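You operate a simulated robot arm through the tools that you are given. There is no shell and no other tool.

The job below is to be done with a simulated robot arm. You get a single attempt, and the scene is never put back.

## Task
Tighten the chest's loose hinge screw, oil the hinge knuckle and swing the lid till it runs free.
Fine: screwdriver and orange dauber do the work and go back; leave the lid shut. Set down upright: orange dauber. A coat counts when it lies all over at full strength: go over it till it gets no stronger.

The check looks at the end state, three seconds after you hand in, the way a careful person would. Anything else that was tipped, shoved, dropped, spilled or broken makes it a failure. A push-on lid holds only when it is set on centred and level and pressed home; a screw cap is set on level and turned clockwise until tight.

## Robot
A 6-joint arm with a fingered hand, fixed in place. Base frame: the origin is on the floor under the middle of its stand, x ahead of it, y to its left, z up. Lengths are in mm, angles in rad, forces in N, time in s.
With the tool pointing down near the work surface it reaches from about 100 to 640 mm from the base axis. Its first joint turns from -2.897 to 2.897 rad. Payload 4 kg.
The tool frame sits at the grasp point between the pads (the TCP): z along the fingers, y along the line on which they close. The tips reach 22 mm beyond it. The gripper opens to 112 mm; its body begins 60 mm behind the TCP. The gripper is a hand of 4 fingers: y runs from the thumb to the fingers, the wrist lies at [0, 0, -218] in the tool frame.
Orientation is told as [roll, pitch, yaw] about the base's x, y, z axes, in that order, counted from this pose: with the fingers straight down and closing along the base's y, the tool's x points along the base's -x, its y along +y and its z along -z.

## Interface
- The arm moves only by the tool jog_arm. Its argument "deltas" is a list of rows, each a list of 6 numbers: the shift along the base's x, y, z in units of 20 mm (1.0 is 20 mm), then the turn, a rotation vector about the base's x, y, z in units of 6 degrees (1.0 is 6 degrees). In form: [[x, y, z, wx, wy, wz], ...]. A call has 1 to 20 rows; each row shifts and turns the commanded pose from where the row before left it. A call with a number of a shift or a turn outside -1 to 1 is refused whole. Each row takes 0.2 s and may step no farther than 50 mm and 0.15 rad from the row before; otherwise, the whole call is refused. Where a pose cannot be reached the arm comes as near as it can. A force on the tool above 40 N (or 10 N above the force at the start of the call, whichever is more), or a blocked arm, ends the call early, and 0.2 s more pass. In this call time passes only in rows, and 0.2 s behind the last. The reply holds the time, the measured pose of the TCP, the force on the tool along the base axes, the opening and the grip force, in the units named above and with some noise, with the torque about the TCP (base axes, N m) and any sound that the robot's microphone picked up.
- Cameras (640 x 400 px; columns grow to the right, rows downward): "scene" is fixed at [50.9, -499.9, 1655.9]; the picture's right is [0.72, -0.69, 0.00], its down [-0.40, -0.41, -0.82] and it looks along [0.57, 0.59, -0.57] (base axes); focal length 321 px, centre (320, 200). "wrist" rides on the gripper at [69, 4, -83] in the tool frame; the picture's right is [-0.06, 1.00, 0.00], its down [-0.76, -0.05, -0.64] and it looks along [-0.64, -0.04, 0.77] (tool axes); focal length 243 px, centre (320, 200). There is no depth. A picture from a camera that has moved, and an enlarged one, comes with that camera's place and axes in the base frame and with its lens.
- camera(camera): a new picture of that camera. No time passes.
- curl_fingers(finger1, finger2, finger3, thumb_bend): sets how far each is bent, from 0 (flat) to 100 (curled in); at 30 the hand is open as for a grip, at 70 the pads meet at the TCP. One left out holds its place. A second passes; each finger stops where it meets its share of the squeeze, and holds until it gets a number again. It is the only way to open and close the hand. It gives what a move gives, with no picture; readings hold the bend of each and the force on the fingers (four entries, about 0 where the hand has none), thumb and palm.
- close_up(camera, box): a new picture of the part [left, top, right, bottom] of that camera's present view, enlarged. No time passes.
- sign_off(): hands the job in; it is judged then, once.

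Nothing tells you positions but the pictures and the camera data. Unless the task says otherwise, let go and move clear before handing in.

The tools are called after "Emit:" as a command line: name --pt "numbers of a row" for each row, then --argument value for the rest, lists and objects as JSON in quotes. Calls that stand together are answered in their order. jog_arm: Moves the arm, as the interface text tells. Its arguments: {"type":"object","properties":{"deltas":{"type":"array","items":{"type":"array","items":{"type":"number"}}}},"required":["deltas"]} The other tools are called the same way: curl_fingers (finger1, finger2, finger3, thumb_bend) moves the fingers one by one; camera (camera) takes a picture; close_up (camera, box) takes an enlarged picture of a part of a camera's view; sign_off () hands the job in.

At the start:

```text
clock: 0.0
eef_pos: [324.9, -42.9, 1368.8]
tool_rot: [-0.003, -0.001, 0.002]
force: [-0.4, 0.0, -0.4]
ft_torque: [0.01, -0.01, -0.04]
gripper_width: 112.0
gripper_force: 0.0
shape: jaw
bend: [30.0, 30.0, 30.0, 30.0]
finger forces: [0.0, 0.1, 0.0, 0.0, 0.0, 0.1]
```

scene: 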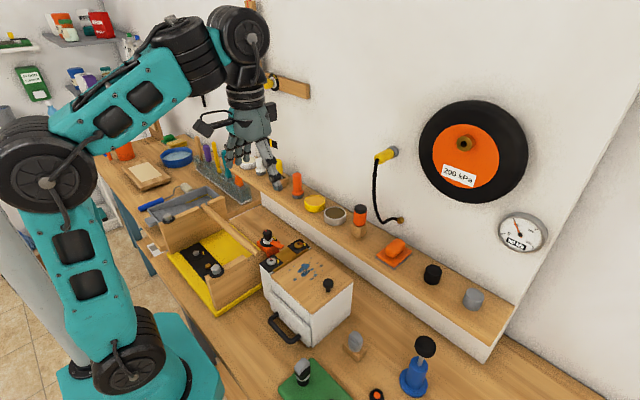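
wrist: 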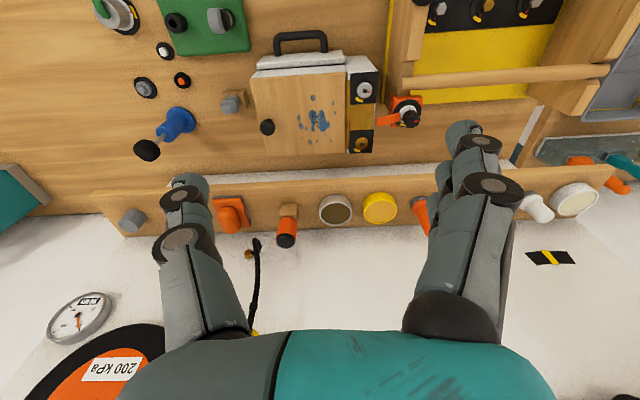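

I see a bench with a small chest (wooden lid, black hinge leaf with screws), a tool rack behind it and a shelf with several orange and yellow items. I'll look closer before moving anything.

Emit:
close_up --camera "scene" --box '[240, 210, 380, 350]'

Emit:
close_up --camera "scene" --box '[180, 120, 320, 210]'

Emit:
close_up --camera "scene" --box '[280, 160, 500, 310]'

Emit:
close_up --camera "wrist" --box '[220, 20, 440, 160]'

Emit:
close_up --camera "wrist" --box '[100, 160, 460, 280]'

Emit:
close_up --camera "scene" --box '[270, 310, 460, 400]'

Emit:
close_up --camera "scene" --box '[100, 120, 280, 310]'

```text
2.86 times, centred on (310, 280) of scene
camera zoom: at [50.9, -499.9, 1655.9], right [0.72, -0.69, 0.0], down [-0.4, -0.41, -0.82], along [0.57, 0.59, -0.57], focal length 916 px, centre (349, -29)
```

zoom: 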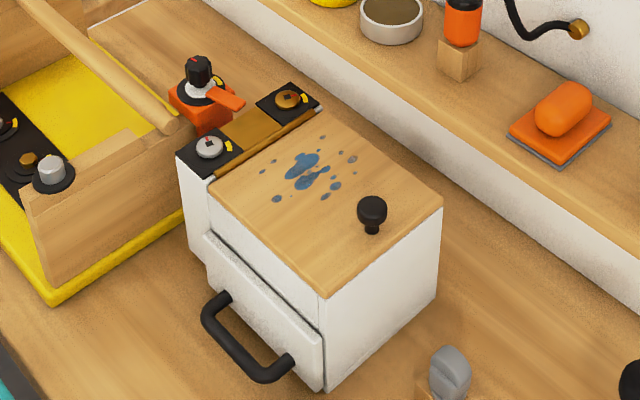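

```text
4.44 times, centred on (250, 165) of scene
camera zoom: at [50.9, -499.9, 1655.9], right [0.72, -0.69, 0.0], down [-0.4, -0.41, -0.82], along [0.57, 0.59, -0.57], focal length 1425 px, centre (631, 356)
```

zoom: 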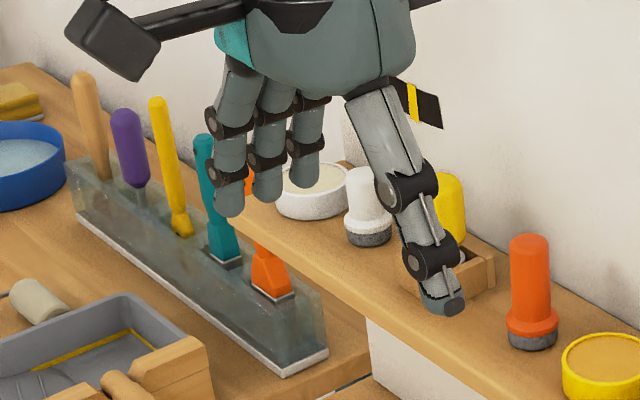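

```text
2.67 times, centred on (390, 235) of scene
camera zoom: at [50.9, -499.9, 1655.9], right [0.72, -0.69, 0.0], down [-0.4, -0.41, -0.82], along [0.57, 0.59, -0.57], focal length 855 px, centre (133, 107)
```

zoom: 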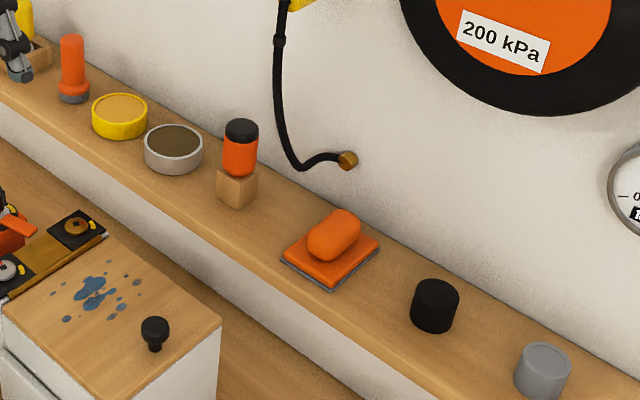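

```text
2.86 times, centred on (330, 90) of wrist
camera zoom: at [254.3, -38.8, 1453.0], right [0.06, 1.0, 0.0], down [0.76, -0.05, 0.64], along [0.64, -0.04, -0.77], focal length 693 px, centre (291, 514)
```

zoom: 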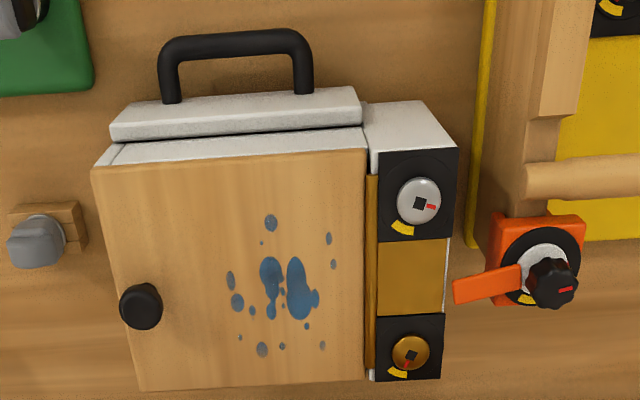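

```text
1.78 times, centred on (280, 220) of wrist
camera zoom: at [254.3, -38.8, 1453.0], right [0.06, 1.0, 0.0], down [0.76, -0.05, 0.64], along [0.64, -0.04, -0.77], focal length 431 px, centre (391, 164)
```

zoom: 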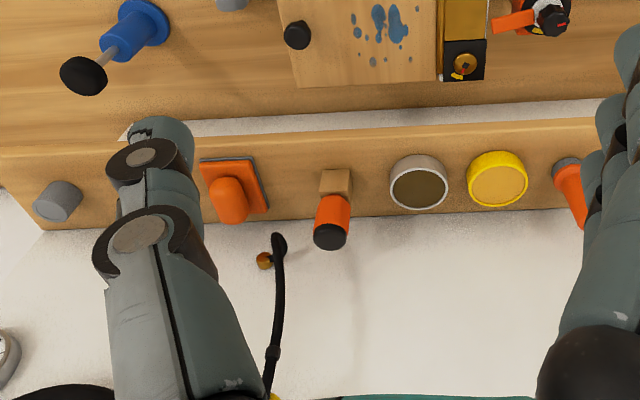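

```text
3.37 times, centred on (365, 355) of scene
camera zoom: at [50.9, -499.9, 1655.9], right [0.72, -0.69, 0.0], down [-0.4, -0.41, -0.82], along [0.57, 0.59, -0.57], focal length 1080 px, centre (168, -322)
```

zoom: 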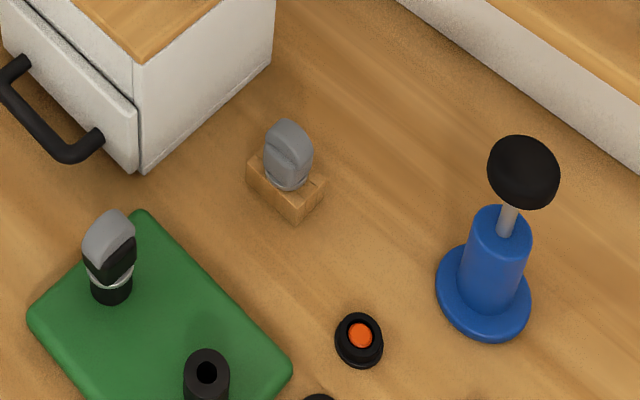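

```text
2.11 times, centred on (190, 215) of scene
camera zoom: at [50.9, -499.9, 1655.9], right [0.72, -0.69, 0.0], down [-0.4, -0.41, -0.82], along [0.57, 0.59, -0.57], focal length 675 px, centre (594, 168)
```

zoom: 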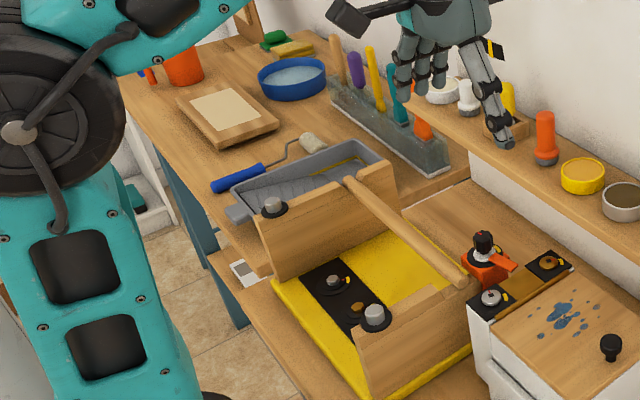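

The chest has a wooden lid with its hinge on the left, held by two marked screws. The candidate tools are still too small to identify, so I'll lower the hand over open space for a closer wrist view.

Emit:
jog_arm --pt "0 0 -1 0 0 0" --pt "0 0 -1 0 0 0" --pt "0 0 -1 0 0 0" --pt "0 0 -1 0 0 0" --pt "0 0 -1 0 0 0" --pt "0 0 -1 0 0 0" --pt "0 0 -1 0 0 0" --pt "0 0 -1 0 0 0"

Emit:
camera --camera "wrist"

Emit:
camera --camera "scene"

```text
clock: 1.8
eef_pos: [322.3, -45.9, 1210.4]
tool_rot: [-0.002, -0.002, 0.0]
force: [-0.3, 0.2, 0.0]
ft_torque: [0.0, 0.01, 0.04]
gripper_width: 112.2
gripper_force: 0.0
shape: jaw
bend: [30.0, 30.0, 30.0, 30.0]
finger forces: [0.0, 0.0, 0.0, 0.0, 0.0, 0.0]
```

```text
taken
camera wrist: at [252.5, -40.6, 1294.2], right [0.06, 1.0, 0.0], down [0.76, -0.05, 0.64], along [0.64, -0.04, -0.77], focal length 243 px, centre (320, 200)
```

wrist: 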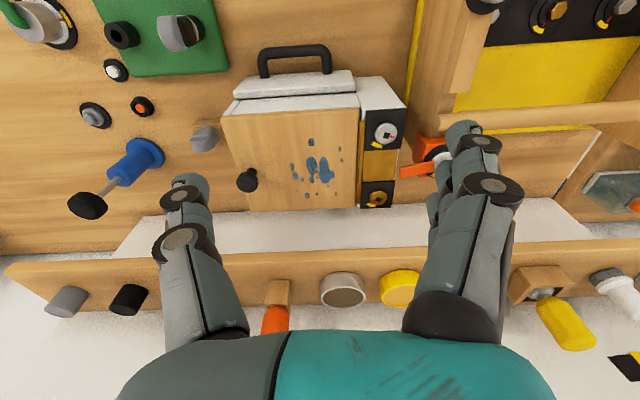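

```text
taken
```

scene: 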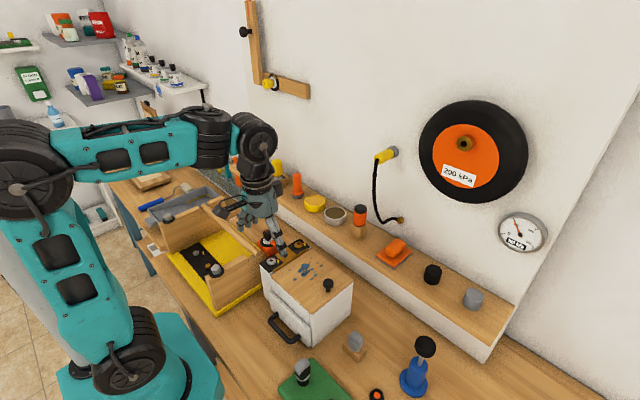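

Emit:
close_up --camera "wrist" --box '[220, 40, 480, 220]'

Emit:
close_up --camera "wrist" --box '[60, 0, 240, 220]'

Emit:
close_up --camera "wrist" --box '[440, 230, 640, 380]'

Emit:
close_up --camera "scene" --box '[230, 140, 380, 240]'

Emit:
close_up --camera "wrist" --box '[400, 0, 640, 220]'

```text
2.22 times, centred on (350, 130) of wrist
camera zoom: at [252.5, -40.6, 1294.2], right [0.06, 1.0, 0.0], down [0.76, -0.05, 0.64], along [0.64, -0.04, -0.77], focal length 539 px, centre (253, 356)
```

zoom: 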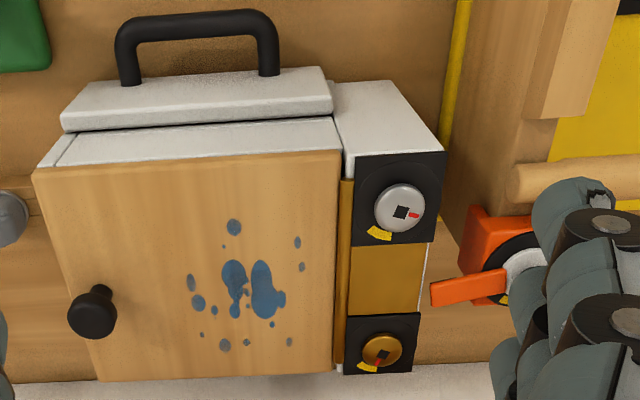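

```text
1.82 times, centred on (150, 110) of wrist
camera zoom: at [252.5, -40.6, 1294.2], right [0.06, 1.0, 0.0], down [0.76, -0.05, 0.64], along [0.64, -0.04, -0.77], focal length 441 px, centre (629, 364)
```

zoom: 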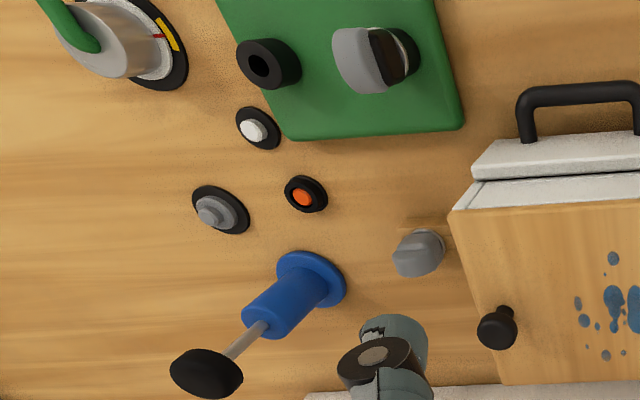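

```text
2.67 times, centred on (540, 305) of wrist
camera zoom: at [252.5, -40.6, 1294.2], right [0.06, 1.0, 0.0], down [0.76, -0.05, 0.64], along [0.64, -0.04, -0.77], focal length 647 px, centre (-267, -80)
```

zoom: 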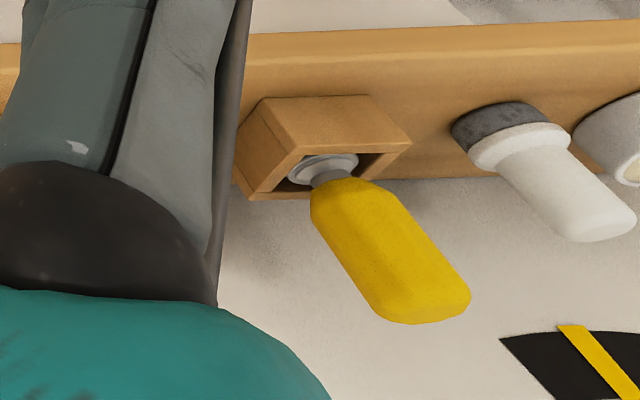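

```text
4.00 times, centred on (305, 190) of scene
camera zoom: at [50.9, -499.9, 1655.9], right [0.72, -0.69, 0.0], down [-0.4, -0.41, -0.82], along [0.57, 0.59, -0.57], focal length 1282 px, centre (380, 240)
```

zoom: 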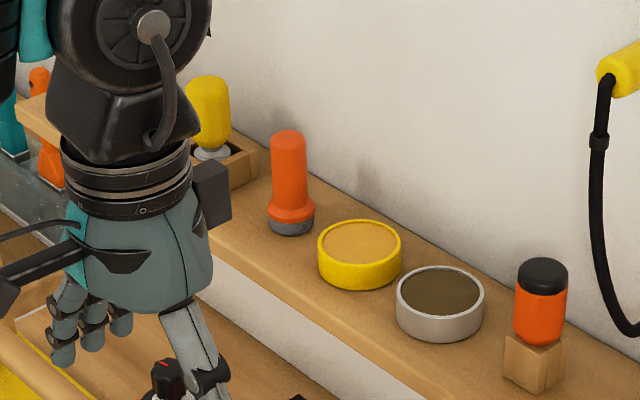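

```text
1.82 times, centred on (520, 110) of wrist
camera zoom: at [252.5, -40.6, 1294.2], right [0.06, 1.0, 0.0], down [0.76, -0.05, 0.64], along [0.64, -0.04, -0.77], focal length 441 px, centre (-44, 364)
```

zoom: 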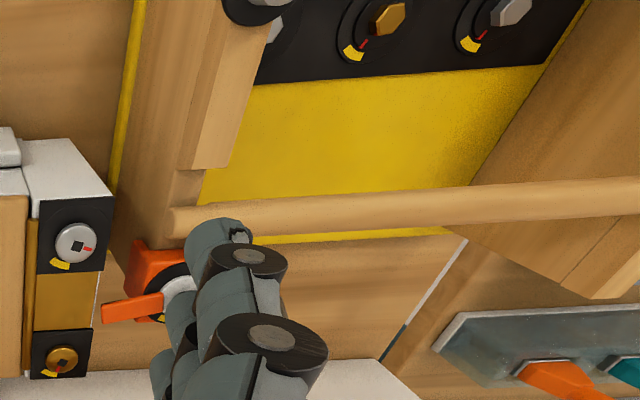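

The silver hinge screw's red mark is off its yellow arc, so that is the loose one; the brass screw's mark is on its arc. The orange and black handle in the wood block on the shelf looks like the screwdriver, and the orange felt-ended piece looks like the dauber. Next I'll move the camera closer to the shelf.

Emit:
jog_arm --pt "0.5 0 1 0 0 0" --pt "1 0 0.5 0 0 0" --pt "1 0 0 0 0 0" --pt "1 0 0 0 0 0" --pt "1 0 0 0 0 0" --pt "1 -0.5 0 0 0 0" --pt "0 -0.5 0 0 0 0"

Emit:
camera --camera "wrist"

Emit:
camera --camera "scene"

```text
clock: 3.4
eef_pos: [433.7, -63.1, 1238.8]
tool_rot: [-0.001, -0.001, -0.001]
force: [-0.5, -0.3, -0.1]
ft_torque: [0.01, 0.02, 0.01]
gripper_width: 112.1
gripper_force: 0.1
shape: jaw
bend: [30.0, 30.0, 30.0, 30.0]
finger forces: [0.0, 0.0, 0.1, 0.0, 0.1, 0.0]
```

```text
taken
camera wrist: at [365.1, -58.6, 1323.4], right [0.06, 1.0, 0.0], down [0.76, -0.05, 0.64], along [0.64, -0.04, -0.77], focal length 243 px, centre (320, 200)
```

wrist: 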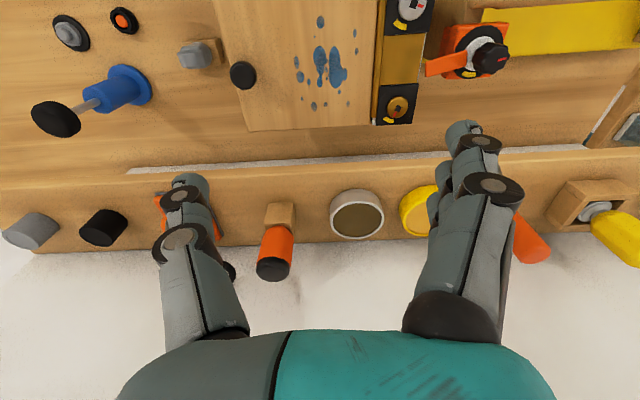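

```text
taken
```

scene: 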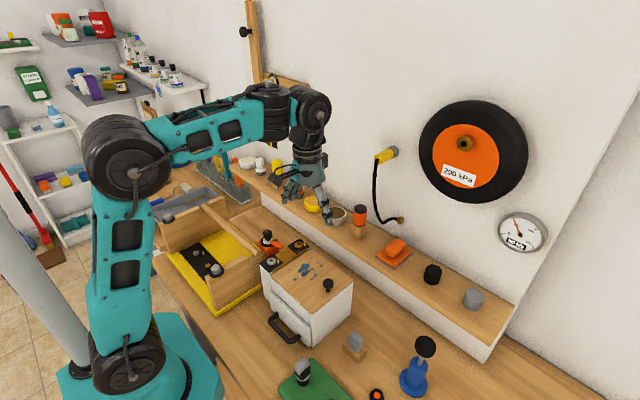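

Emit:
close_up --camera "wrist" --box '[220, 160, 420, 300]'

Emit:
close_up --camera "wrist" --box '[360, 0, 520, 130]'

Emit:
close_up --camera "scene" --box '[330, 190, 390, 250]'

Emit:
close_up --camera "wrist" --box '[20, 0, 260, 160]'

```text
2.86 times, centred on (320, 230) of wrist
camera zoom: at [365.1, -58.6, 1323.4], right [0.06, 1.0, 0.0], down [0.76, -0.05, 0.64], along [0.64, -0.04, -0.77], focal length 693 px, centre (320, 114)
```

zoom: 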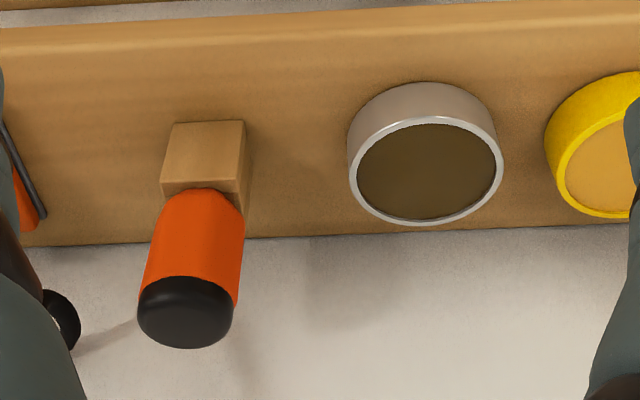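

```text
3.08 times, centred on (440, 65) of wrist
camera zoom: at [365.1, -58.6, 1323.4], right [0.06, 1.0, 0.0], down [0.76, -0.05, 0.64], along [0.64, -0.04, -0.77], focal length 746 px, centre (-49, 615)
```

zoom: 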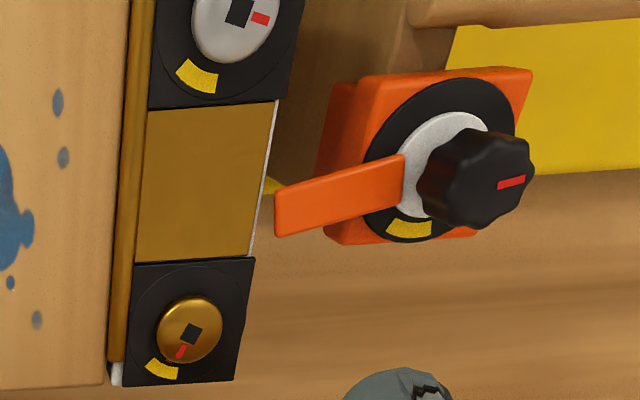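

```text
6.67 times, centred on (360, 220) of scene
camera zoom: at [50.9, -499.9, 1655.9], right [0.72, -0.69, 0.0], down [-0.4, -0.41, -0.82], along [0.57, 0.59, -0.57], focal length 2137 px, centre (53, 67)
```

zoom: 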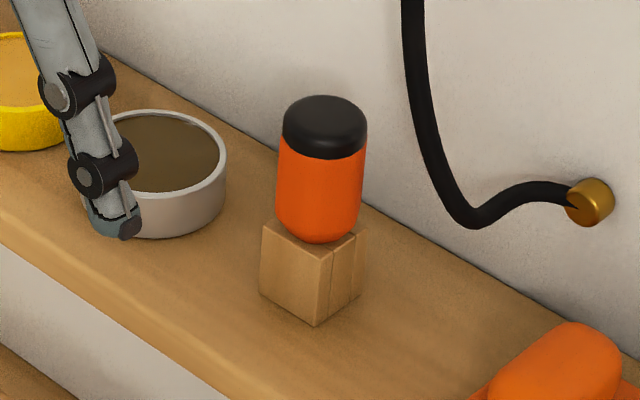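

```text
2.50 times, centred on (140, 80) of wrist
camera zoom: at [365.1, -58.6, 1323.4], right [0.06, 1.0, 0.0], down [0.76, -0.05, 0.64], along [0.64, -0.04, -0.77], focal length 606 px, centre (770, 500)
```

zoom: 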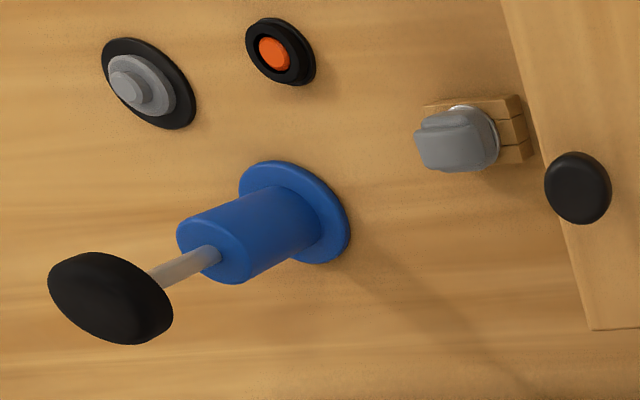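

The shelf top is at about z=1110. The screwdriver handle stands in its block at about (561, -115), z 1135–1192. The loose silver screw is at about (378, 28, 1031) and the dauber at about (555, 119). I'll narrow the hand a bit and move over the screwdriver.

Emit:
curl_fingers --finger1 45 --finger2 45 --finger3 45 --thumb_bend 45

Emit:
jog_arm --pt "0 -0.6 0.3 0 0 0" --pt "1 -1 0 0 0 0" --pt "1 -1 0 0 0 0" --pt "1 0 0 0 0 0" --pt "1 0 0 0 0 0" --pt "1 0 0 0 0 0"

Emit:
camera --camera "wrist"

Emit:
camera --camera "scene"

```text
clock: 4.4
eef_pos: [434.1, -63.3, 1238.7]
tool_rot: [-0.001, -0.002, 0.0]
force: [0.1, 0.6, 0.9]
ft_torque: [-0.03, 0.0, 0.02]
gripper_width: 72.3
gripper_force: 0.1
shape: fingers
bend: [45.0, 45.0, 45.0, 45.0]
finger forces: [0.1, 0.0, 0.0, 0.0, 0.0, 0.0]
```

```text
clock: 5.8
eef_pos: [532.9, -114.8, 1245.6]
tool_rot: [-0.002, -0.001, -0.002]
force: [-6.7, 0.5, -1.3]
ft_torque: [-0.05, -0.48, -0.17]
gripper_width: 72.4
gripper_force: 3.8
shape: fingers
bend: [45.0, 45.0, 45.0, 45.0]
finger forces: [0.1, 0.1, 0.0, 0.0, 0.0, 6.9]
```

```text
taken
camera wrist: at [463.3, -110.9, 1329.5], right [0.07, 1.0, 0.0], down [0.77, -0.05, 0.64], along [0.64, -0.04, -0.77], focal length 243 px, centre (320, 200)
```

wrist: 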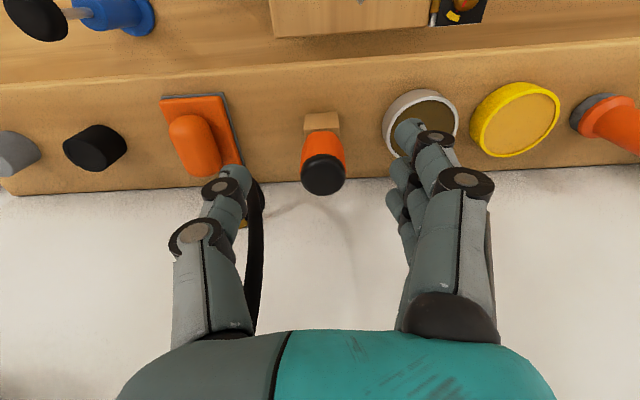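

```text
taken
```

scene: 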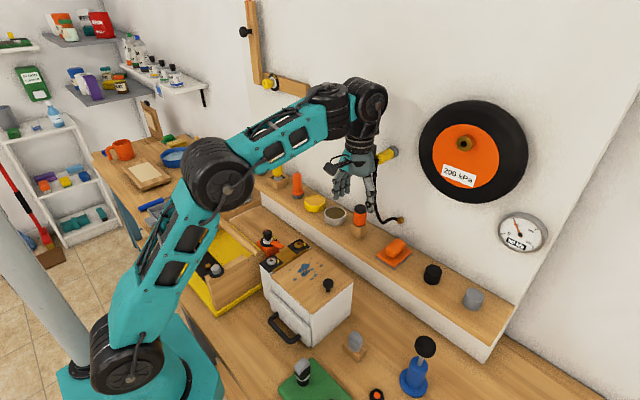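

The move reads about 7 N of palm contact. The hand may be touching the hose or its yellow fitting near the wall, so I'll look before going further.

Emit:
close_up --camera "scene" --box '[310, 70, 430, 250]'

Emit:
close_up --camera "wrist" --box '[150, 70, 480, 340]'

```text
2.22 times, centred on (370, 160) of scene
camera zoom: at [50.9, -499.9, 1655.9], right [0.72, -0.69, 0.0], down [-0.4, -0.41, -0.82], along [0.57, 0.59, -0.57], focal length 712 px, centre (209, 289)
```

zoom: 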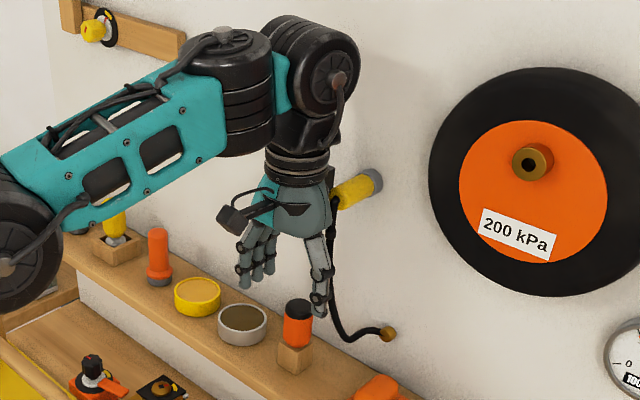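

```text
1.48 times, centred on (315, 205) of wrist
camera zoom: at [463.3, -110.9, 1329.5], right [0.07, 1.0, 0.0], down [0.77, -0.05, 0.64], along [0.64, -0.04, -0.77], focal length 359 px, centre (327, 193)
```

zoom: 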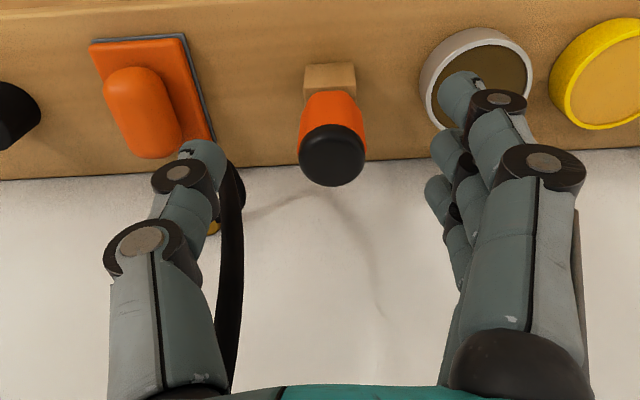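

The hand's back is touching the yellow fitting that sticks out of the wall, and its hose hangs close to the screwdriver. I'll back off, then approach yawed about -25° and leaning about 25° back toward the robot so the hand clears the fitting, hose and wall.

Emit:
jog_arm --pt "-1 0 0 0 0 0" --pt "-1 0 0 0 0 0" --pt "-0.5 0 0 0 0 -1" --pt "0 0 0 0 0 -1" --pt "0 0 0 0 0 -1" --pt "0 0 0 0 0 -1" --pt "0 0 0 -0.42 -0.906 -0.17" --pt "0 0 0 -0.42 -0.906 0" --pt "0 0 0 -0.42 -0.906 0" --pt "0 0 0 -0.42 -0.906 0" --pt "0 0 0 -0.07 -0.15 0"

Emit:
camera --camera "wrist"

Emit:
camera --camera "scene"

Emit:
close_up --camera "scene" --box '[310, 70, 430, 250]'

```text
clock: 8.2
eef_pos: [534.5, -116.2, 1296.2]
tool_rot: [-0.004, -0.367, -0.427]
force: [0.5, -0.1, -0.5]
ft_torque: [0.02, -0.01, -0.01]
gripper_width: 72.2
gripper_force: 0.1
shape: fingers
bend: [45.0, 45.0, 45.0, 45.0]
finger forces: [0.0, 0.1, 0.1, 0.1, 0.0, 0.1]
out of reach, approached as far as the arm can: row 7, 8, 9, 10, 11
```

```text
taken
camera wrist: at [449.2, -72.8, 1350.5], right [0.47, 0.88, 0.02], down [0.42, -0.24, 0.87], along [0.78, -0.4, -0.49], focal length 243 px, centre (320, 200)
```

wrist: 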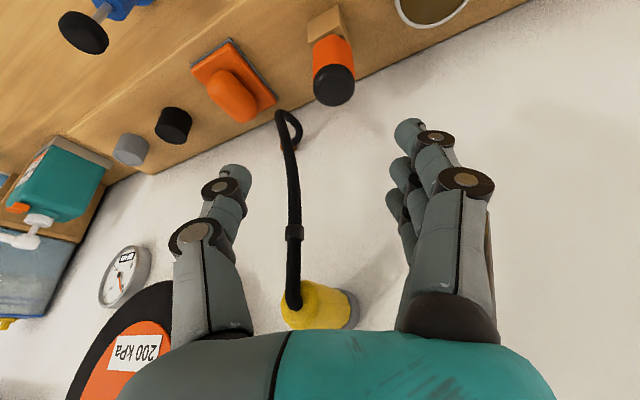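

```text
taken
```

scene: 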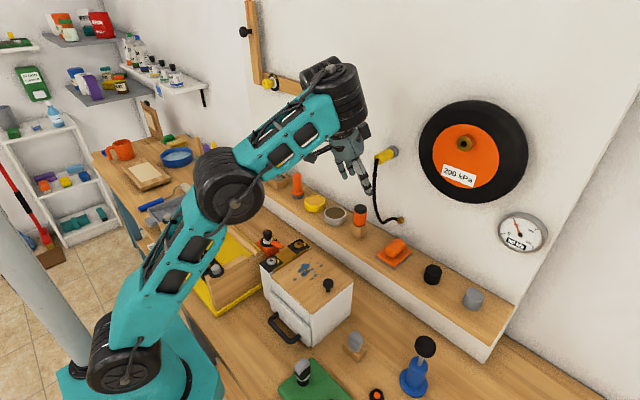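

```text
2.22 times, centred on (370, 160) of scene
camera zoom: at [50.9, -499.9, 1655.9], right [0.72, -0.69, 0.0], down [-0.4, -0.41, -0.82], along [0.57, 0.59, -0.57], focal length 712 px, centre (209, 289)
```

zoom: 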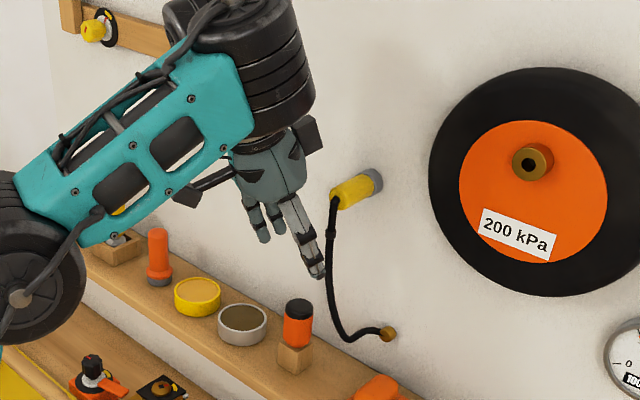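

The arm could not fully reach the leaned pose this close in. The outward pre-grasp point may be reachable, so I'll try that while staying well above everything.

Emit:
jog_arm --pt "0.9 0.2 0 0 0 0" --pt "0.9 0.2 -0.3 0 0 0" --pt "0.9 0.15 -0.4 0 0 0"

Emit:
close_up --camera "scene" --box '[310, 70, 430, 250]'

```text
clock: 9.0
eef_pos: [575.5, -109.8, 1287.8]
tool_rot: [-0.021, -0.371, -0.426]
force: [-40.9, 1.8, -1.1]
ft_torque: [0.01, -0.24, -0.55]
gripper_width: 81.5
gripper_force: 19.5
shape: fingers
bend: [45.0, 45.0, 48.0, 43.0]
finger forces: [0.0, 0.1, 12.8, 0.1, 26.4, 0.0]
stopped in row 3: the force on the tool passed its limit at 61 N (the readings are from after the stop); the commanded pose is now the measured one
```

```text
2.22 times, centred on (370, 160) of scene
camera zoom: at [50.9, -499.9, 1655.9], right [0.72, -0.69, 0.0], down [-0.4, -0.41, -0.82], along [0.57, 0.59, -0.57], focal length 712 px, centre (209, 289)
```

zoom: 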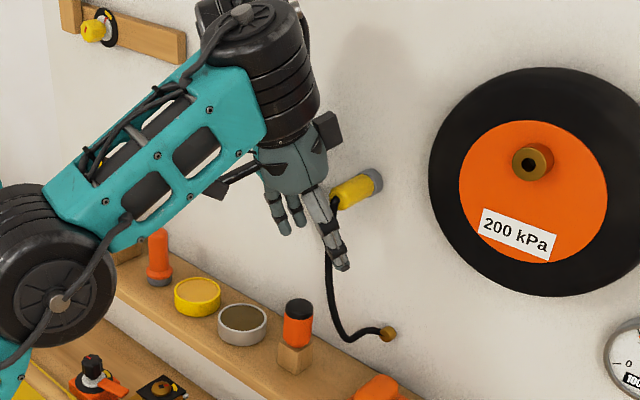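

The hand pushed into the wall, because the commanded pose carries on from the pose actually reached. I'll back straight off.

Emit:
jog_arm --pt "-0.6 0 0 0 0 0" --pt "-1 0 0 0 0 0" --pt "-1 0 0 0 0 0" --pt "-1 0 0 0 0 0"

Emit:
close_up --camera "scene" --box '[310, 70, 430, 250]'

Emit:
camera --camera "wrist"

```text
clock: 10.0
eef_pos: [518.1, -111.1, 1306.3]
tool_rot: [-0.015, -0.365, -0.424]
force: [-0.2, 0.6, -0.3]
ft_torque: [-0.05, 0.01, 0.02]
gripper_width: 72.5
gripper_force: 0.1
shape: fingers
bend: [45.0, 45.0, 45.0, 45.0]
finger forces: [0.0, 0.1, 0.0, 0.1, 0.0, 0.1]
out of reach, approached as far as the arm can: row 3, 4
```

```text
2.22 times, centred on (370, 160) of scene
camera zoom: at [50.9, -499.9, 1655.9], right [0.72, -0.69, 0.0], down [-0.4, -0.41, -0.82], along [0.57, 0.59, -0.57], focal length 712 px, centre (209, 289)
```

zoom: 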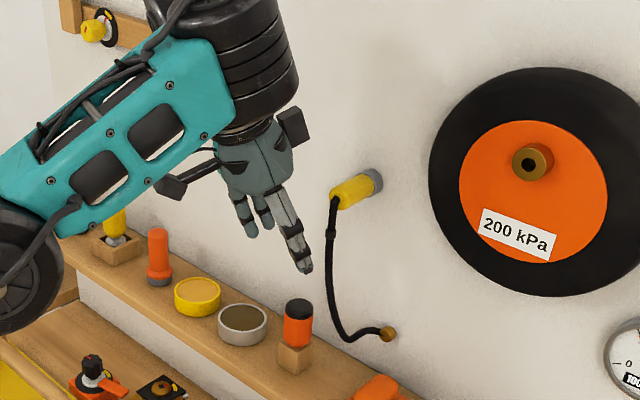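

```text
taken
camera wrist: at [435.0, -68.0, 1361.3], right [0.47, 0.88, 0.01], down [0.42, -0.24, 0.87], along [0.77, -0.41, -0.49], focal length 243 px, centre (320, 200)
```

wrist: 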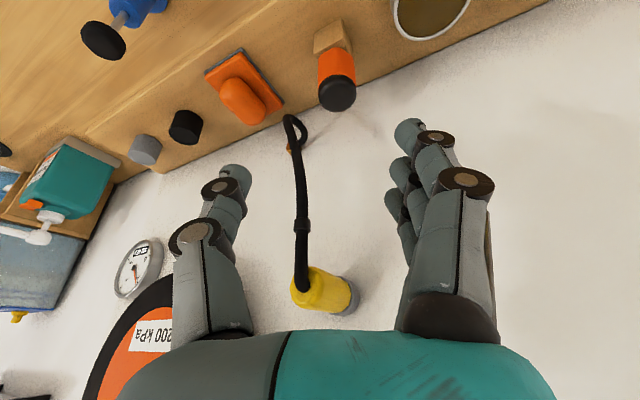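

The fitting and hose look undisturbed. Leaning toward the base hits a joint limit, so I'll swing the lean more sideways with more yaw, which should be reachable and keeps the hand further from the hose.

Emit:
jog_arm --pt "0 0.3 0 0 0 -1" --pt "0 0.3 0 0 0 -1" --pt "0 0 0 0 0 -1" --pt "0 0 0 0 0 -0.45"

Emit:
camera --camera "wrist"

Emit:
camera --camera "scene"

```text
clock: 11.0
eef_pos: [519.5, -99.0, 1305.5]
tool_rot: [-0.014, -0.37, -0.785]
force: [-0.2, 0.3, 0.4]
ft_torque: [-0.02, -0.02, -0.03]
gripper_width: 71.8
gripper_force: 0.1
shape: fingers
bend: [45.0, 45.0, 45.0, 45.0]
finger forces: [0.1, 0.0, 0.0, 0.1, 0.0, 0.0]
```

```text
taken
camera wrist: at [456.1, -29.1, 1359.6], right [0.75, 0.66, 0.01], down [0.31, -0.37, 0.88], along [0.58, -0.66, -0.48], focal length 243 px, centre (320, 200)
```

wrist: 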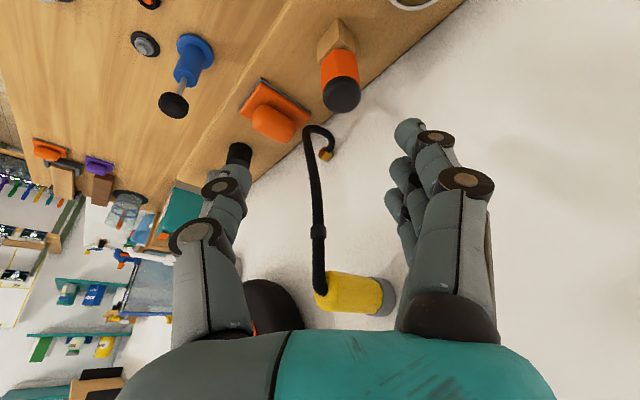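

```text
taken
```

scene: 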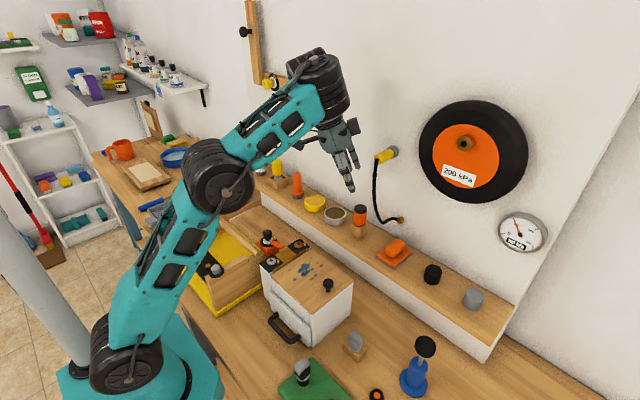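

This pose is reachable. I'll lower in small steps and watch for reach limits.

Emit:
jog_arm --pt "0 0 -1 0 0 0" --pt "0 0 -0.5 0 0 0"

```text
clock: 11.6
eef_pos: [528.0, -100.3, 1288.1]
tool_rot: [-0.013, -0.368, -0.786]
force: [0.0, -0.7, 0.3]
ft_torque: [0.0, -0.03, 0.0]
gripper_width: 72.2
gripper_force: 0.1
shape: fingers
bend: [45.0, 45.0, 45.0, 45.0]
finger forces: [0.0, 0.0, 0.0, 0.1, 0.0, 0.0]
out of reach, approached as far as the arm can: row 1, 2
```

The lean is limited here. I'll stand the hand upright at this yaw, clear of the fitting, lower it, and then find how much lean the arm can hold.

Emit:
jog_arm --pt "-0.4 0.6 0 0.7 0.7 0" --pt "-0.4 0.4 0 0.7 0.7 0" --pt "0 0 0 0.7 0.7 0" --pt "0 0 -0.5 0.35 0.35 0" --pt "0 0 -1 0 0 0" --pt "0 0 -1 0 0 0"

Emit:
close_up --camera "scene" --box '[310, 70, 430, 250]'

```text
clock: 13.0
eef_pos: [512.4, -79.6, 1236.6]
tool_rot: [-0.012, -0.006, -0.785]
force: [0.1, 0.1, -0.6]
ft_torque: [-0.01, -0.01, -0.01]
gripper_width: 72.3
gripper_force: 0.0
shape: fingers
bend: [45.0, 45.0, 45.0, 45.0]
finger forces: [0.0, 0.1, 0.0, 0.1, 0.0, 0.1]
```

```text
2.22 times, centred on (370, 160) of scene
camera zoom: at [50.9, -499.9, 1655.9], right [0.72, -0.69, 0.0], down [-0.4, -0.41, -0.82], along [0.57, 0.59, -0.57], focal length 712 px, centre (209, 289)
```

zoom: 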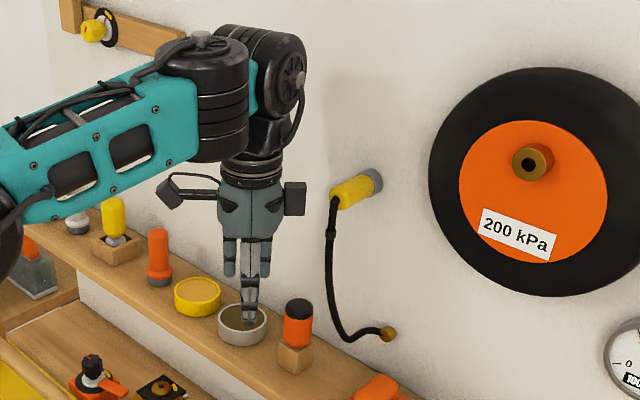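

Upright works here. Now I'll add about 12° of lean in small steps and check reach.

Emit:
jog_arm --pt "0 0 0 -0.707 -0.707 0" --pt "0 0 0 -0.707 -0.707 0"

Emit:
camera --camera "wrist"

```text
clock: 13.6
eef_pos: [516.2, -75.0, 1238.3]
tool_rot: [-0.014, -0.164, -0.783]
force: [-0.4, -0.3, -0.3]
ft_torque: [0.01, -0.03, -0.01]
gripper_width: 72.4
gripper_force: 0.1
shape: fingers
bend: [45.0, 45.0, 45.0, 45.0]
finger forces: [0.1, 0.1, 0.1, 0.1, 0.0, 0.0]
out of reach, approached as far as the arm can: row 1
```

```text
taken
camera wrist: at [461.0, -15.0, 1308.9], right [0.75, 0.66, 0.0], down [0.43, -0.49, 0.76], along [0.5, -0.57, -0.65], focal length 243 px, centre (320, 200)
```

wrist: 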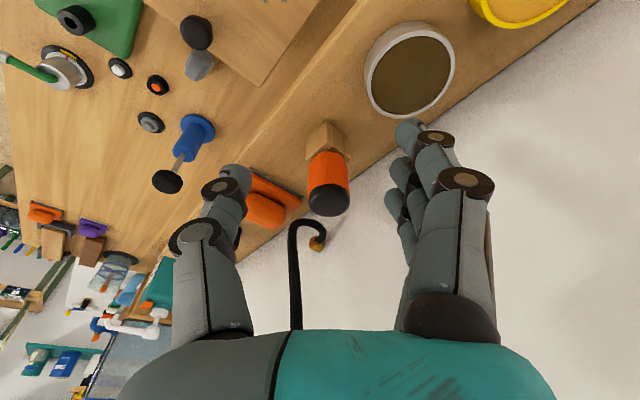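

Emit:
jog_arm --pt "0 0 0 -0.4 -0.4 0"

```text
clock: 14.0
eef_pos: [522.5, -77.7, 1246.8]
tool_rot: [-0.017, -0.222, -0.786]
force: [-0.5, 0.4, 0.3]
ft_torque: [0.01, -0.01, 0.03]
gripper_width: 72.3
gripper_force: 0.1
shape: fingers
bend: [45.0, 45.0, 45.0, 45.0]
finger forces: [0.0, 0.0, 0.1, 0.1, 0.0, 0.0]
out of reach, approached as far as the arm can: row 1
```

Emit:
camera --camera "scene"

Emit:
close_up --camera "scene" --box '[60, 40, 400, 400]'

```text
taken
```

scene: 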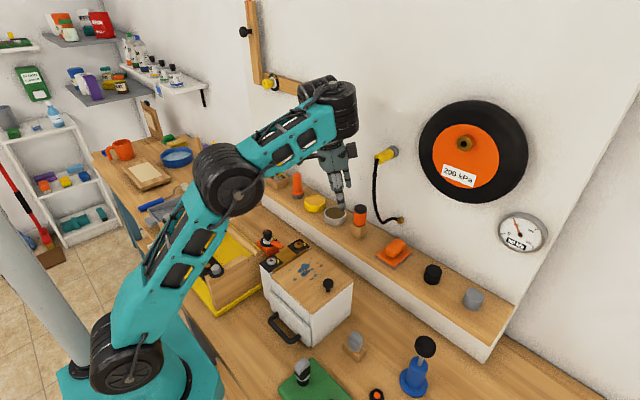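

```text
1.11 times, centred on (230, 220) of scene
camera zoom: at [50.9, -499.9, 1655.9], right [0.72, -0.69, 0.0], down [-0.4, -0.41, -0.82], along [0.57, 0.59, -0.57], focal length 356 px, centre (420, 178)
```

zoom: 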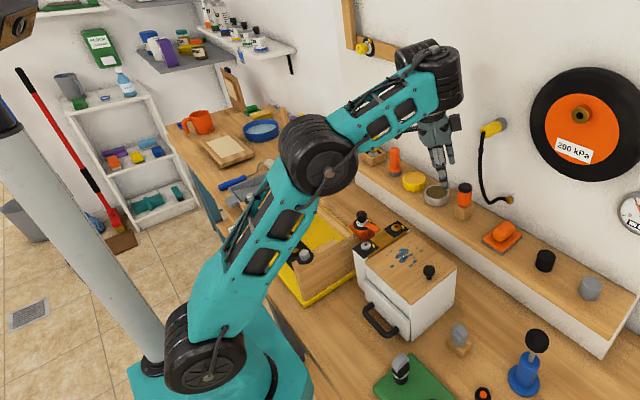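

The leaned pose keeps falling out of reach at this height. I'll stand the hand upright, drop to grasp height just short of the tool, and try the lean there, so I can slide in horizontally with the handle between thumb and fingers.

Emit:
jog_arm --pt "-0.3 0.3 0 0.7 0.7 0" --pt "-0.4 0.4 0 0.7 0.7 0" --pt "-0.4 0.4 0 0.08 0.08 0" --pt "-0.2 0.2 -0.5 0 0 0" --pt "0 0 -1 0 0 0" --pt "0 0 -1 0 0 0"

Emit:
camera --camera "scene"

Emit:
camera --camera "wrist"

```text
clock: 15.4
eef_pos: [500.7, -50.3, 1196.3]
tool_rot: [-0.015, -0.005, -0.786]
force: [-0.1, 0.8, 0.0]
ft_torque: [-0.02, -0.02, 0.0]
gripper_width: 72.3
gripper_force: 0.0
shape: fingers
bend: [45.0, 45.0, 45.0, 45.0]
finger forces: [0.0, 0.0, 0.0, 0.1, 0.0, 0.0]
out of reach, approached as far as the arm can: row 2
```

```text
taken
```

scene: 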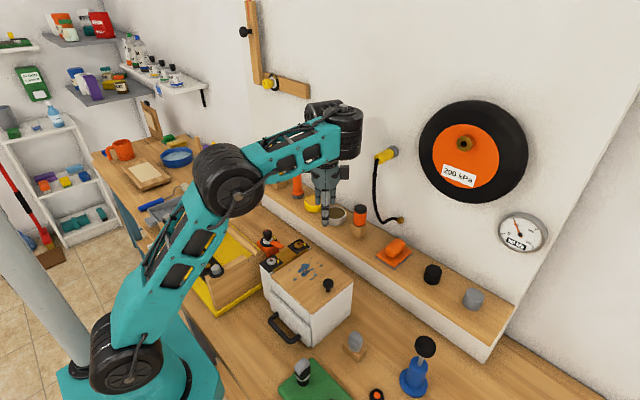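

```text
taken
camera wrist: at [454.6, 2.9, 1280.3], right [0.75, 0.66, -0.01], down [0.51, -0.57, 0.65], along [0.42, -0.49, -0.76], focal length 243 px, centre (320, 200)
```

wrist: 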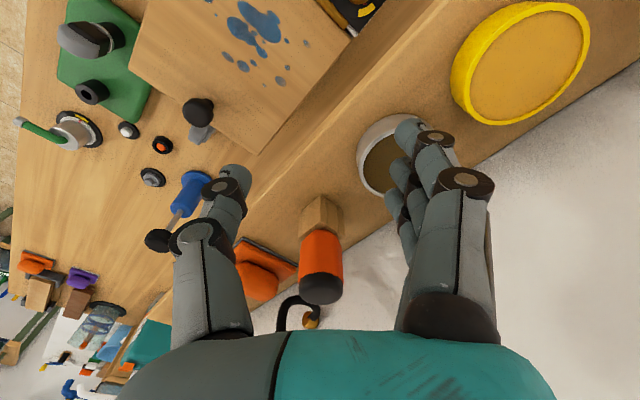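

The handle sits at about (559, -114), straight ahead along the hand's slide direction. Now I'll lower to grasp height and try the lean in small steps.

Emit:
jog_arm --pt "0 0 -0.6 0 0 0" --pt "0 0 -0.6 0 0 0" --pt "0 0 0 -0.35 -0.35 0" --pt "0 0 0 -0.35 -0.35 0"

```text
clock: 16.4
eef_pos: [528.9, -53.5, 1204.7]
tool_rot: [-0.015, -0.108, -0.787]
force: [-0.1, -0.1, -0.4]
ft_torque: [0.01, 0.03, -0.01]
gripper_width: 72.3
gripper_force: 0.0
shape: fingers
bend: [45.0, 45.0, 45.0, 45.0]
finger forces: [0.0, 0.0, 0.0, 0.0, 0.0, 0.1]
out of reach, approached as far as the arm can: row 1, 2, 3, 4
```

Even the upright pose at this yaw won't go lower. I'll return to zero yaw and check whether the arm can go lower that way.

Emit:
jog_arm --pt "-0.7 0 0.5 0.35 0.35 0" --pt "-0.7 0 0 0.38 0.38 0" --pt "0 0 0 0 0 1" --pt "0 0 0 0 0 1" --pt "0 0 0 0 0 1" --pt "0 0 0 0 0 1" --pt "0 0 0 0 0 1" --pt "0 0 0 0 0 1" --pt "0 0 0 0 0 1" --pt "0 0 0 0 0 0.5"

Emit:
camera --camera "scene"

```text
clock: 18.6
eef_pos: [501.9, -54.6, 1215.7]
tool_rot: [-0.013, -0.001, 0.003]
force: [0.3, 0.2, 0.7]
ft_torque: [0.04, -0.01, 0.01]
gripper_width: 72.2
gripper_force: 0.0
shape: fingers
bend: [45.0, 45.0, 45.0, 45.0]
finger forces: [0.0, 0.0, 0.0, 0.1, 0.0, 0.0]
```

```text
taken
```

scene: 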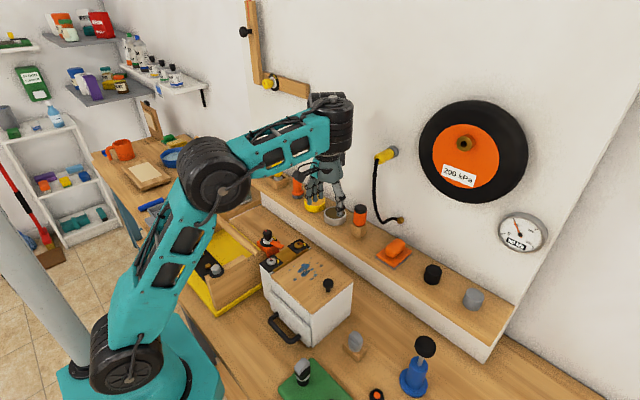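

Emit:
jog_arm --pt "0 0 -1 0 0 0" --pt "0 0 -1 0 0 0"

```text
clock: 19.2
eef_pos: [513.1, -53.9, 1187.7]
tool_rot: [-0.013, 0.003, -0.001]
force: [-0.2, 0.5, -0.3]
ft_torque: [-0.03, 0.01, 0.03]
gripper_width: 72.2
gripper_force: 0.0
shape: fingers
bend: [45.0, 45.0, 45.0, 45.0]
finger forces: [0.0, 0.0, 0.0, 0.0, 0.1, 0.0]
out of reach, approached as far as the arm can: row 2
```

This wrist configuration is stuck. I'll go back up to the start pose and come down at zero yaw, which worked before, to get the good wrist branch for low work.

Emit:
jog_arm --pt "0 0 1 0 0 0" --pt "0 0 1 0 0 0" --pt "-1 0 1 0 0 0" --pt "-1 0 1 0 0 0" --pt "-1 0 1 0 0 0" --pt "-1 0 1 0 0 0" --pt "-1 0 1 0 0 0" --pt "-1 0 1 0 0 0" --pt "-1 0 1 0 0 0" --pt "-1 0 0 0 0 0" --pt "-1 0 0 0 0 0"

Emit:
camera --camera "scene"

```text
clock: 21.6
eef_pos: [333.0, -55.5, 1368.7]
tool_rot: [-0.014, -0.001, 0.001]
force: [0.3, -0.1, -0.1]
ft_torque: [0.04, 0.03, 0.02]
gripper_width: 72.2
gripper_force: 0.0
shape: fingers
bend: [45.0, 45.0, 45.0, 45.0]
finger forces: [0.1, 0.0, 0.0, 0.0, 0.0, 0.1]
```

```text
taken
```

scene: 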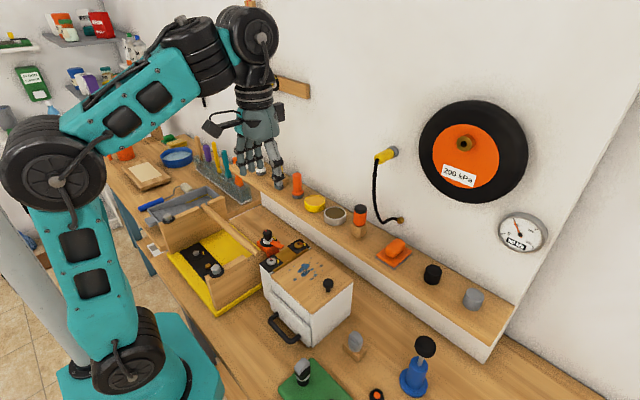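

The wrist is back in its original configuration. Now I'll descend at zero yaw.

Emit:
jog_arm --pt "0 0 -1 0.13 0 0" --pt "0 0 -1 0 0 0" --pt "0 0 -1 0 0 0" --pt "0 0 -1 0 0 0" --pt "0 0 -1 0 0 0" --pt "0 0 -1 0 0 0" --pt "0 0 -1 0 0 0" --pt "0 0 -1 0 0 0" --pt "0 0 -1 0 0 0" --pt "0 0 -0.5 0 0 0"

Emit:
camera --camera "scene"

```text
clock: 23.8
eef_pos: [333.1, -53.8, 1179.2]
tool_rot: [-0.001, 0.0, 0.0]
force: [-0.1, -0.3, -0.2]
ft_torque: [0.01, 0.0, -0.03]
gripper_width: 72.2
gripper_force: 0.1
shape: fingers
bend: [45.0, 45.0, 45.0, 45.0]
finger forces: [0.0, 0.0, 0.1, 0.0, 0.0, 0.0]
```

```text
taken
```

scene: 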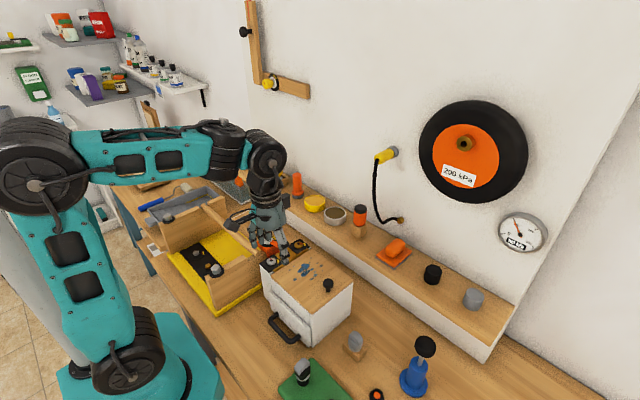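

The low pose is fine in this configuration. I'll move out at low height and then apply the yaw and lean.

Emit:
jog_arm --pt "1 0 0 0 0 0" --pt "1 0 0 0 0 0" --pt "1 0 0 0 0 0" --pt "1 0 0 0 0 0" --pt "1 0 0 0 0 0" --pt "1 0 0 0 0 -1" --pt "0.5 0.3 0 0 0 -1" --pt "0 0.3 0 0 0 -1" --pt "0 0 0 0 0 -1" --pt "0 0 0 0 0 -1" --pt "0 0 0 0 0 -1" --pt "0 0 0 0 0 -1" --pt "0 0 0 0 0 -0.5"

Emit:
camera --camera "scene"

```text
clock: 26.6
eef_pos: [464.6, -45.2, 1179.3]
tool_rot: [0.0, -0.002, -0.786]
force: [-0.2, -1.0, 0.3]
ft_torque: [0.0, -0.01, -0.03]
gripper_width: 72.0
gripper_force: 0.1
shape: fingers
bend: [45.0, 45.0, 45.0, 45.0]
finger forces: [0.1, 0.1, 0.1, 0.0, 0.0, 0.1]
```

```text
taken
```

scene: 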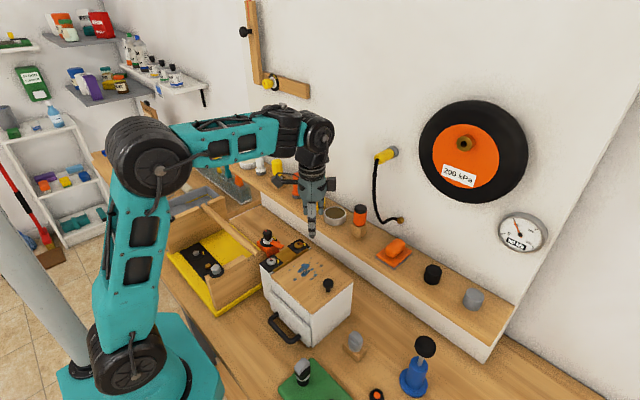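

Emit:
jog_arm --pt "0 0 0 -0.5 -0.5 0" --pt "0 0 0 -0.5 -0.5 0" --pt "0 0 0 -0.5 -0.5 0" --pt "0 0 0 -0.5 -0.5 0"

Emit:
camera --camera "scene"

Emit:
camera --camera "wrist"

```text
clock: 27.6
eef_pos: [463.5, -42.9, 1179.5]
tool_rot: [-0.002, -0.301, -0.785]
force: [-0.1, 0.1, -0.8]
ft_torque: [0.0, -0.01, 0.0]
gripper_width: 72.4
gripper_force: 0.1
shape: fingers
bend: [45.0, 45.0, 45.0, 45.0]
finger forces: [0.1, 0.0, 0.0, 0.1, 0.0, 0.0]
```

```text
taken
```

scene: 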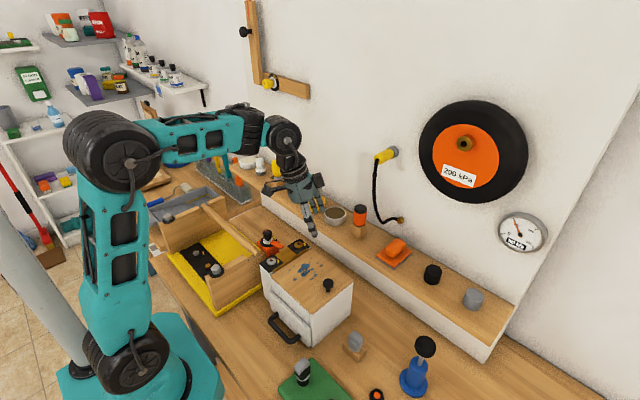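

```text
taken
camera wrist: at [402.2, 23.2, 1240.1], right [0.75, 0.66, 0.02], down [0.35, -0.42, 0.84], along [0.56, -0.62, -0.54], focal length 243 px, centre (320, 200)
```

wrist: 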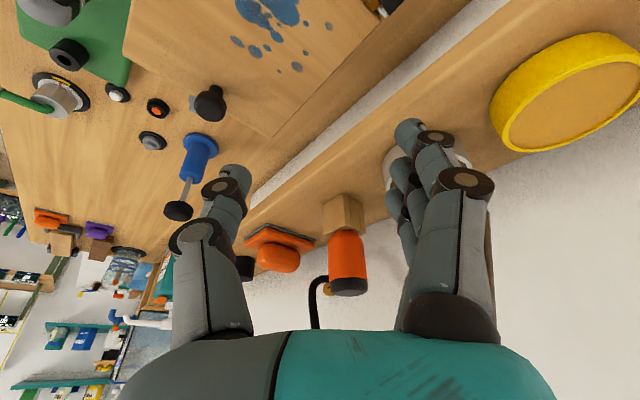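

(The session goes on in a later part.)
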